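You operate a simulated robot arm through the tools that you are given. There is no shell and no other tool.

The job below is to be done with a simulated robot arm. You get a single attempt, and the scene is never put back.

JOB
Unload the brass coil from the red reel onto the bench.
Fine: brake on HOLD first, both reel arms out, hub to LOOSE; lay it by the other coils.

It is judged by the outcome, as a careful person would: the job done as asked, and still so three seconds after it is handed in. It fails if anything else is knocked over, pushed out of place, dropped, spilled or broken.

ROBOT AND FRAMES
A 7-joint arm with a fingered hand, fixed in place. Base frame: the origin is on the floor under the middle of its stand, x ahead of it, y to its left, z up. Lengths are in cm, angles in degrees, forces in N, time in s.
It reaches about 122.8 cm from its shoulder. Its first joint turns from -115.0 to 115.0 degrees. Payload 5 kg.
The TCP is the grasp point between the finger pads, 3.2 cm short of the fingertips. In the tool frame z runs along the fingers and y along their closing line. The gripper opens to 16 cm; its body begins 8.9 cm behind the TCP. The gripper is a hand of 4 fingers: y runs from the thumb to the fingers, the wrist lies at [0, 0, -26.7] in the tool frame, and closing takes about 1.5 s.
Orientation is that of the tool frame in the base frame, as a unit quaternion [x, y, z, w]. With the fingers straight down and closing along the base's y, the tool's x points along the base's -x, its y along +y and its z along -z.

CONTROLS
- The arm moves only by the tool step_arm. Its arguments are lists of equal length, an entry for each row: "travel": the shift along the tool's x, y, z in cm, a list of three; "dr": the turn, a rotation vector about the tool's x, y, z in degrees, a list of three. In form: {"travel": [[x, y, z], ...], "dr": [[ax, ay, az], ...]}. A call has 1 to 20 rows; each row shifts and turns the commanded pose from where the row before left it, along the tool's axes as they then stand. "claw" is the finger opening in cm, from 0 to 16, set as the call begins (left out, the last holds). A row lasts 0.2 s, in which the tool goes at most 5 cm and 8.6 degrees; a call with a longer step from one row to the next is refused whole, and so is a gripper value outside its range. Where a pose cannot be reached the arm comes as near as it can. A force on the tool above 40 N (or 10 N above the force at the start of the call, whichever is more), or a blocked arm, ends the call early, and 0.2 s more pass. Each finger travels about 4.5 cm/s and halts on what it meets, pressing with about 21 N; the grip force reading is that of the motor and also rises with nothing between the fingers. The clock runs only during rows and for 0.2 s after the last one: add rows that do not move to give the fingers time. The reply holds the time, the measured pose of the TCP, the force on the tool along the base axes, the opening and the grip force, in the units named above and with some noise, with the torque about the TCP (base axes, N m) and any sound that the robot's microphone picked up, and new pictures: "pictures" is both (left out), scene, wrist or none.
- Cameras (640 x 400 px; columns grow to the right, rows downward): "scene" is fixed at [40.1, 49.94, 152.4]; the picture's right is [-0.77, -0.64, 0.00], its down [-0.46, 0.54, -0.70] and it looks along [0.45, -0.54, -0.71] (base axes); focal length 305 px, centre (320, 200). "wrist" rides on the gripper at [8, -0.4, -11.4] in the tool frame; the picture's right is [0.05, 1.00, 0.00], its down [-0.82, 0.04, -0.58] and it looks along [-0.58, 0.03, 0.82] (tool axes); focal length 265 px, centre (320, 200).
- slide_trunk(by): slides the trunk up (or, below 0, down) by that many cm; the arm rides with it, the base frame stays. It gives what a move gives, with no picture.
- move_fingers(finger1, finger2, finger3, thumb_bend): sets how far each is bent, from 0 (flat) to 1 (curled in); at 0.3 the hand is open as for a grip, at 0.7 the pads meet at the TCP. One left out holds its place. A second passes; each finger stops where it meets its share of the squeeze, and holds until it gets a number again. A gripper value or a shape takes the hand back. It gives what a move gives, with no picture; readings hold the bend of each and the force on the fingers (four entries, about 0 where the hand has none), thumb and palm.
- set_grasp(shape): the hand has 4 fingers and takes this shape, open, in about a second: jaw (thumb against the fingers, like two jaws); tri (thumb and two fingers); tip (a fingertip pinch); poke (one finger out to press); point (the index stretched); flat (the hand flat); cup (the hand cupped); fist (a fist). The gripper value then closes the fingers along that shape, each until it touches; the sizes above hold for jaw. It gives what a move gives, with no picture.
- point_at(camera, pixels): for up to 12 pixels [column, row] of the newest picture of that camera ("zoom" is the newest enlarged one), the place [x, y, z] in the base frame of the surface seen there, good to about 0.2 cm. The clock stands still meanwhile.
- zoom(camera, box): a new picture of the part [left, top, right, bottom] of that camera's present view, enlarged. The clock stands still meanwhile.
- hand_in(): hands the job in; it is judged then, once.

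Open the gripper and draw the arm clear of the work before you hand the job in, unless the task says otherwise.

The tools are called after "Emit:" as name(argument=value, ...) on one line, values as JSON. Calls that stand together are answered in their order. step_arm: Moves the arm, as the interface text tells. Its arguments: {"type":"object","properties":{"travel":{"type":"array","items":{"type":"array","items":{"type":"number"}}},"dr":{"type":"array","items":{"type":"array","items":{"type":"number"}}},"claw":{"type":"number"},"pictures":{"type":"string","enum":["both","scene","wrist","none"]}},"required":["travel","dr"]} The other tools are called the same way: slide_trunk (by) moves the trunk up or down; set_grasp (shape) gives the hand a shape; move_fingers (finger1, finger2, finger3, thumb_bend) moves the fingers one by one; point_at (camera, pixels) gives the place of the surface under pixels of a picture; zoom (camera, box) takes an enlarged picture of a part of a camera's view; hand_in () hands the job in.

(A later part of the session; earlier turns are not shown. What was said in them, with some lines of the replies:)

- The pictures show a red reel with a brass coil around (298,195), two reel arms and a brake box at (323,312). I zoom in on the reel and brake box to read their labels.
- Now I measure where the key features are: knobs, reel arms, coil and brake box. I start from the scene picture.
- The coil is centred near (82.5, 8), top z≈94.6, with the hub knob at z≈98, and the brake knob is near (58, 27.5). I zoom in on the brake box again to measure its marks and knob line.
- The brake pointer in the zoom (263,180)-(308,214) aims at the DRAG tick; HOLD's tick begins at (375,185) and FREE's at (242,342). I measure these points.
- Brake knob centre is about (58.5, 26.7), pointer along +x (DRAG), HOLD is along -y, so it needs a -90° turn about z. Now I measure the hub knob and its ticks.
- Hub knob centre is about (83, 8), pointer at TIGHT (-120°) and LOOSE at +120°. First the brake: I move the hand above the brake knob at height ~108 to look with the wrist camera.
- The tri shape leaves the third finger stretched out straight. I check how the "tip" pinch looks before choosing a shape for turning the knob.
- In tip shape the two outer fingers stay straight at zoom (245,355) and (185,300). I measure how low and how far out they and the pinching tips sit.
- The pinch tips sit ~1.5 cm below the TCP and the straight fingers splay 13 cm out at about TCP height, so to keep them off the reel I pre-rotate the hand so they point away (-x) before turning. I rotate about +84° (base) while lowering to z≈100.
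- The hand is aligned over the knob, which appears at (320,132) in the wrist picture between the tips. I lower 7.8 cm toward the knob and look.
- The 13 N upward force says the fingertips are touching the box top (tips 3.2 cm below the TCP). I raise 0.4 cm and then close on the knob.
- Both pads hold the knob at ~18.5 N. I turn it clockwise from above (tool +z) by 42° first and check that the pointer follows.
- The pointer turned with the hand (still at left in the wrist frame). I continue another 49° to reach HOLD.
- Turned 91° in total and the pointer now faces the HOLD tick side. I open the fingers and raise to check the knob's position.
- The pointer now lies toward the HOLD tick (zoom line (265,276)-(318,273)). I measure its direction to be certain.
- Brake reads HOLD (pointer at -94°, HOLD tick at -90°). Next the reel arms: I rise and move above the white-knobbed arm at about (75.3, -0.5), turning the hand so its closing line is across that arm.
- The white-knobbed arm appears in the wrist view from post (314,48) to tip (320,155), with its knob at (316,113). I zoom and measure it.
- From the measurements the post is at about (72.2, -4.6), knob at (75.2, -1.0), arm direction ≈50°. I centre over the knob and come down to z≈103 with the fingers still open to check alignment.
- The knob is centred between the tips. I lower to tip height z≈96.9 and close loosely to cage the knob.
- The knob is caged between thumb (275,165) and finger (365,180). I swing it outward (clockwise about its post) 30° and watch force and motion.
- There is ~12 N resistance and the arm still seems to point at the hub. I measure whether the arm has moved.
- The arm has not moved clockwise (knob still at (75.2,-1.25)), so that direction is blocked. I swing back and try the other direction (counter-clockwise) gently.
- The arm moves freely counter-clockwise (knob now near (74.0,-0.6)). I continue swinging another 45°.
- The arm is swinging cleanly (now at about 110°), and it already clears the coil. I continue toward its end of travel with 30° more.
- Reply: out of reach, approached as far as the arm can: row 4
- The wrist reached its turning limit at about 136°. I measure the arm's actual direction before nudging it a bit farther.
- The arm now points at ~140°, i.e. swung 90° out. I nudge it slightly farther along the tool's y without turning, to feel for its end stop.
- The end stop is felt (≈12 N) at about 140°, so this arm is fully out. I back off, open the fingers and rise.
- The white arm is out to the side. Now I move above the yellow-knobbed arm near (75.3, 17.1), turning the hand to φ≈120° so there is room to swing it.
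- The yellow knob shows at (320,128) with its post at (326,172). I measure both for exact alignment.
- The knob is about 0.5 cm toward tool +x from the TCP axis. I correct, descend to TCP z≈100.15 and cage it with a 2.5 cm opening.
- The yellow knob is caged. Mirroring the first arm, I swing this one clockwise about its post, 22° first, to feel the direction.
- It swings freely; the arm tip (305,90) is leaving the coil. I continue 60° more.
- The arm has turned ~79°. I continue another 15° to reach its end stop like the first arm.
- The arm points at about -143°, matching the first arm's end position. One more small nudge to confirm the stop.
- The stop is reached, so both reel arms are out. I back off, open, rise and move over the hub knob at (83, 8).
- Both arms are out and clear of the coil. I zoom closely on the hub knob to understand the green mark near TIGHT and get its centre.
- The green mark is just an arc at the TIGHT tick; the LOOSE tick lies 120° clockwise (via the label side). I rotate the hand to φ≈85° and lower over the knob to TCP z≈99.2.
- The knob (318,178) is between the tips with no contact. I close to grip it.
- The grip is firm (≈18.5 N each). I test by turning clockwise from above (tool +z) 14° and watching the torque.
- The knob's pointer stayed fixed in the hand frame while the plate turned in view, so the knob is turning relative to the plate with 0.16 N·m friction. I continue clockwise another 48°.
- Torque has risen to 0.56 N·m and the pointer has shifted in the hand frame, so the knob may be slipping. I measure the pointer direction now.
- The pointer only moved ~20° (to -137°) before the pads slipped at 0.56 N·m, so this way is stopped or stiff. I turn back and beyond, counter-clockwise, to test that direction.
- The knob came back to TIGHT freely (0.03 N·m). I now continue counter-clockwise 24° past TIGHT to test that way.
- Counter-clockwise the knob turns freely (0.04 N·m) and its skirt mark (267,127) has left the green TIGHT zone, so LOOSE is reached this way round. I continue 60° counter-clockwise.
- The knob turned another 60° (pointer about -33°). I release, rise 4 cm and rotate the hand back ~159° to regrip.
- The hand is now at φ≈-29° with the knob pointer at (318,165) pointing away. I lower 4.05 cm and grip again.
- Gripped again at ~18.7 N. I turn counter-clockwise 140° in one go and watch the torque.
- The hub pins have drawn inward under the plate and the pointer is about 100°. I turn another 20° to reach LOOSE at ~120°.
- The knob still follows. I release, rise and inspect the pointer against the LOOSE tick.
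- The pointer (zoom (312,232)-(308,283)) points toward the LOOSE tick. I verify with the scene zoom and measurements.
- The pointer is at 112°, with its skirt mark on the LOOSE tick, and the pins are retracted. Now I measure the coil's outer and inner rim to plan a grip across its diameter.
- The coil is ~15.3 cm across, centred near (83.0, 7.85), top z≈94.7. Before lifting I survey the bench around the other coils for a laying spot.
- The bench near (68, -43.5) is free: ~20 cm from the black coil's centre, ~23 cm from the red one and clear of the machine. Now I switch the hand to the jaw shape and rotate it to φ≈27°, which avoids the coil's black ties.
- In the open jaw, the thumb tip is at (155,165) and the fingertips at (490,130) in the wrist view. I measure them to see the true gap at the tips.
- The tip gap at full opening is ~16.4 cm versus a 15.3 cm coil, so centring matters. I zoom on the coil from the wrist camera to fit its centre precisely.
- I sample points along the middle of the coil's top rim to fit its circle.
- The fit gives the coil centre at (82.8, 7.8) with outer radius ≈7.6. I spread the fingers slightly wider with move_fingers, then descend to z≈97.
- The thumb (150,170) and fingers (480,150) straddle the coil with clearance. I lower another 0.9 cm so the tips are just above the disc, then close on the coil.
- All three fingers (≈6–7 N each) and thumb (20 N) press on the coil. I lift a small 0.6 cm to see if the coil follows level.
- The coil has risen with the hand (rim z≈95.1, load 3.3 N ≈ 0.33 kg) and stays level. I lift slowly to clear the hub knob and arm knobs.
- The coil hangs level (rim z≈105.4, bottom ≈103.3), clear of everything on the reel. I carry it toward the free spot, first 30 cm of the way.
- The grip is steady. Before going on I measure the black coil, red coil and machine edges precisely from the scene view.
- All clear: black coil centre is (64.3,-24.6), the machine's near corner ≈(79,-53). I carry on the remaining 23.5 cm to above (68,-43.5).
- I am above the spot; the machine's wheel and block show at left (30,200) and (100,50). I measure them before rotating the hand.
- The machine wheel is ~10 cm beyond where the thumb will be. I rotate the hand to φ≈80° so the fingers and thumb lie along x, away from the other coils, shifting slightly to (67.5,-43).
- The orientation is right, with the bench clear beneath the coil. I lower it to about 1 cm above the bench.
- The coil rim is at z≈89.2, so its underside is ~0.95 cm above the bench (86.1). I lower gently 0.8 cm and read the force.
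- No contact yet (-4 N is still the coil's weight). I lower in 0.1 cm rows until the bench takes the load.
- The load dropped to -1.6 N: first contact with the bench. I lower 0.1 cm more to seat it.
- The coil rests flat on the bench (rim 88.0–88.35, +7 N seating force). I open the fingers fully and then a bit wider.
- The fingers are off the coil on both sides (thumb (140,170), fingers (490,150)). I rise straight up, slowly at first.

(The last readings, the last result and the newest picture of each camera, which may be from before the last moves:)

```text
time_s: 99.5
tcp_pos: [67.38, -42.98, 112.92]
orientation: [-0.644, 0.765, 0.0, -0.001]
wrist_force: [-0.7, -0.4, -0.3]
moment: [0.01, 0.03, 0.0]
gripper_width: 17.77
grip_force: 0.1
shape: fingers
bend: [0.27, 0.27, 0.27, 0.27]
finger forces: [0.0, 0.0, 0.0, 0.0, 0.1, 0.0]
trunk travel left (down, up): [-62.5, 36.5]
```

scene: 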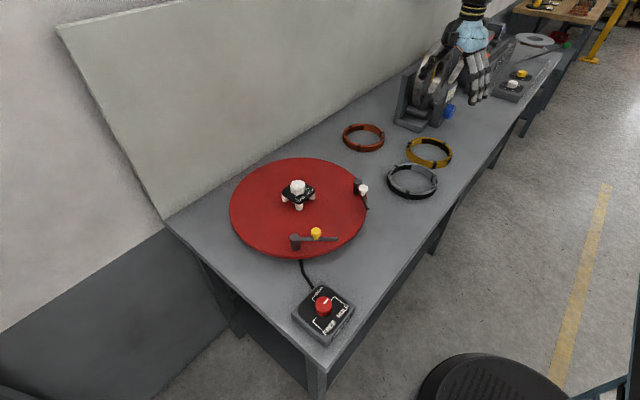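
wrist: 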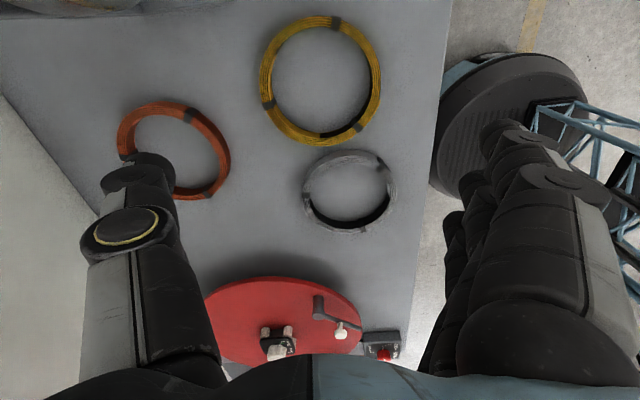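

The brass coil lies on the bench beside the black and red coils. I check the coil, the hub knob, the arms and the brake once more by zoom.

Emit:
zoom(camera="scene", box=[330, 100, 480, 210])

Emit:
zoom(camera="scene", box=[225, 150, 385, 260])

Emit:
zoom(camera="scene", box=[290, 280, 360, 324])

Emit:
zoom(camera="scene", box=[275, 172, 325, 212])

Emit:
point_at(camera="scene", pixels=[[408, 151], [450, 153], [432, 138], [427, 164], [388, 179], [437, 181], [345, 134]])

```text
3.64 times, centred on (405, 155) of scene
```

zoom: 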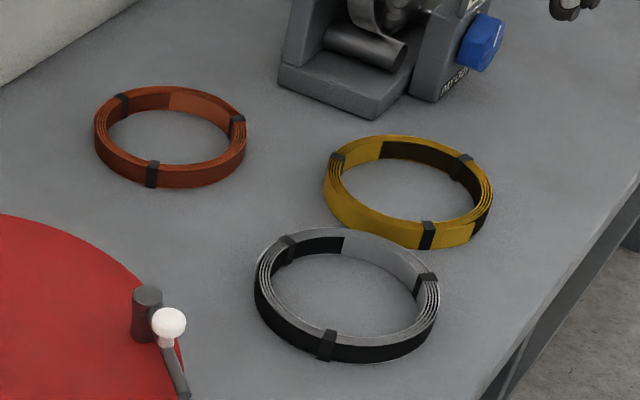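

```text
3.64 times, centred on (305, 205) of scene
```

zoom: 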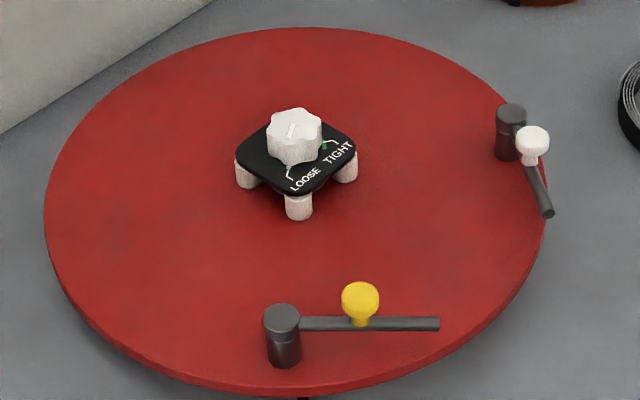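

```text
9.09 times, centred on (325, 302) of scene
```

zoom: 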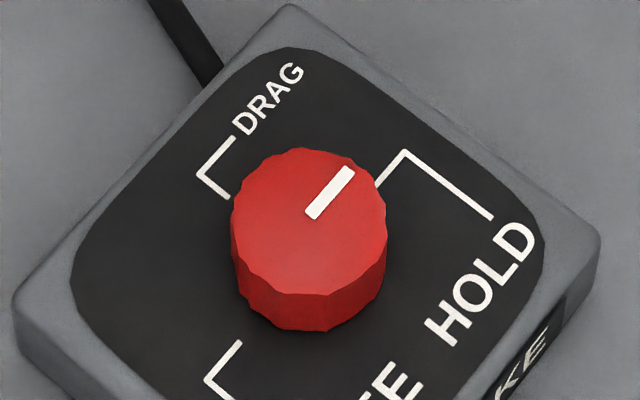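

```text
10.00 times, centred on (300, 192) of scene
```

zoom: 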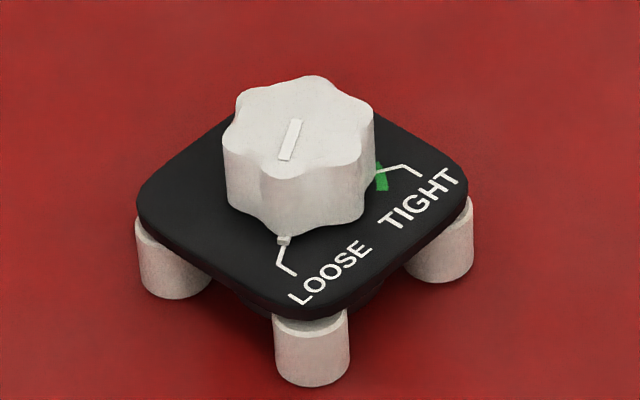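

```text
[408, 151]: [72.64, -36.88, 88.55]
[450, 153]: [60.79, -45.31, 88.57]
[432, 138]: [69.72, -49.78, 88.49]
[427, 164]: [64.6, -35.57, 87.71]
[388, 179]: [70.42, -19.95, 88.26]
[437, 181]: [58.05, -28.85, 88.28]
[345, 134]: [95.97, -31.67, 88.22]
```

Everything checks out: coil flat on the bench (rim ≈88.5) with ~3.4 cm to the black coil, brake on HOLD, both arms out, hub at LOOSE. I set the hand to its normal open state and draw the arm farther up and back.

Emit:
step_arm(travel=[[0, 0, -3], [0, 0, -4], [0, 0, -4], [0, 0, -3], [0, 0, 0]], dr=[[0, 0, 0], [0, 0, 0], [0, 0, 0], [0, 0, 0], [0, 0, 0]], claw=16)

```text
time_s: 100.7
tcp_pos: [67.43, -42.95, 127.01]
orientation: [-0.643, 0.765, 0.0, 0.0]
wrist_force: [-0.2, 0.3, 0.4]
moment: [0.02, -0.03, -0.01]
gripper_width: 15.99
grip_force: 0.0
shape: jaw
bend: [0.3, 0.3, 0.3, 0.3]
finger forces: [0.1, 0.0, 0.0, 0.1, 0.0, 0.0]
trunk travel left (down, up): [-62.5, 36.5]
```

scene: 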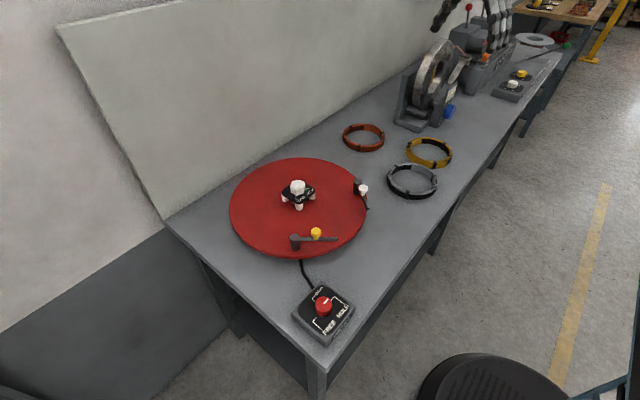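
wrist: 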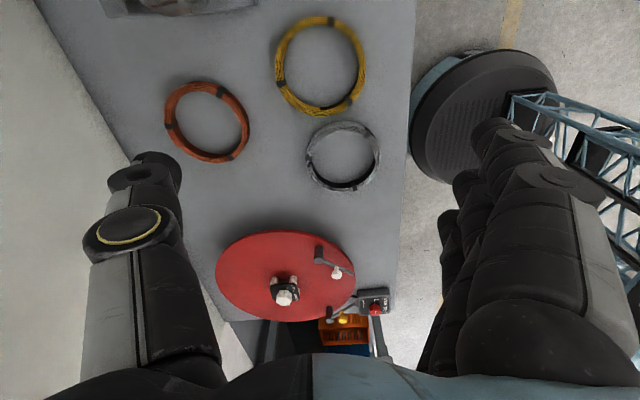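

The final pictures show the brass coil at (428,152) lying by the other coils, nothing else disturbed, and the open hand well clear at z≈127. I hand the job in.

Emit:
hand_in()

```text
The job is handed in.
```

The brass coil is off the red reel and lying flat on the bench by the other coils, about 3.4 cm from the black one. I've handed the job in; no verdict came back.

I followed your order:
- **Brake:** turned from DRAG to HOLD before anything else.
- **Reel arms:** both swung out to their end stops, about 90° each. I first pushed the white-knobbed arm the wrong way; it didn't move.
- **Hub:** set to LOOSE, and the hub pins drew in. I first tried the knob the wrong way and my grip slipped on it, so I turned it the other way round.
- **Coil:** gripped across its full width, lifted level, and set down with a light touch on the bench.

In the last pictures, nothing else on the bench had moved. The hand is open and well clear of the work.
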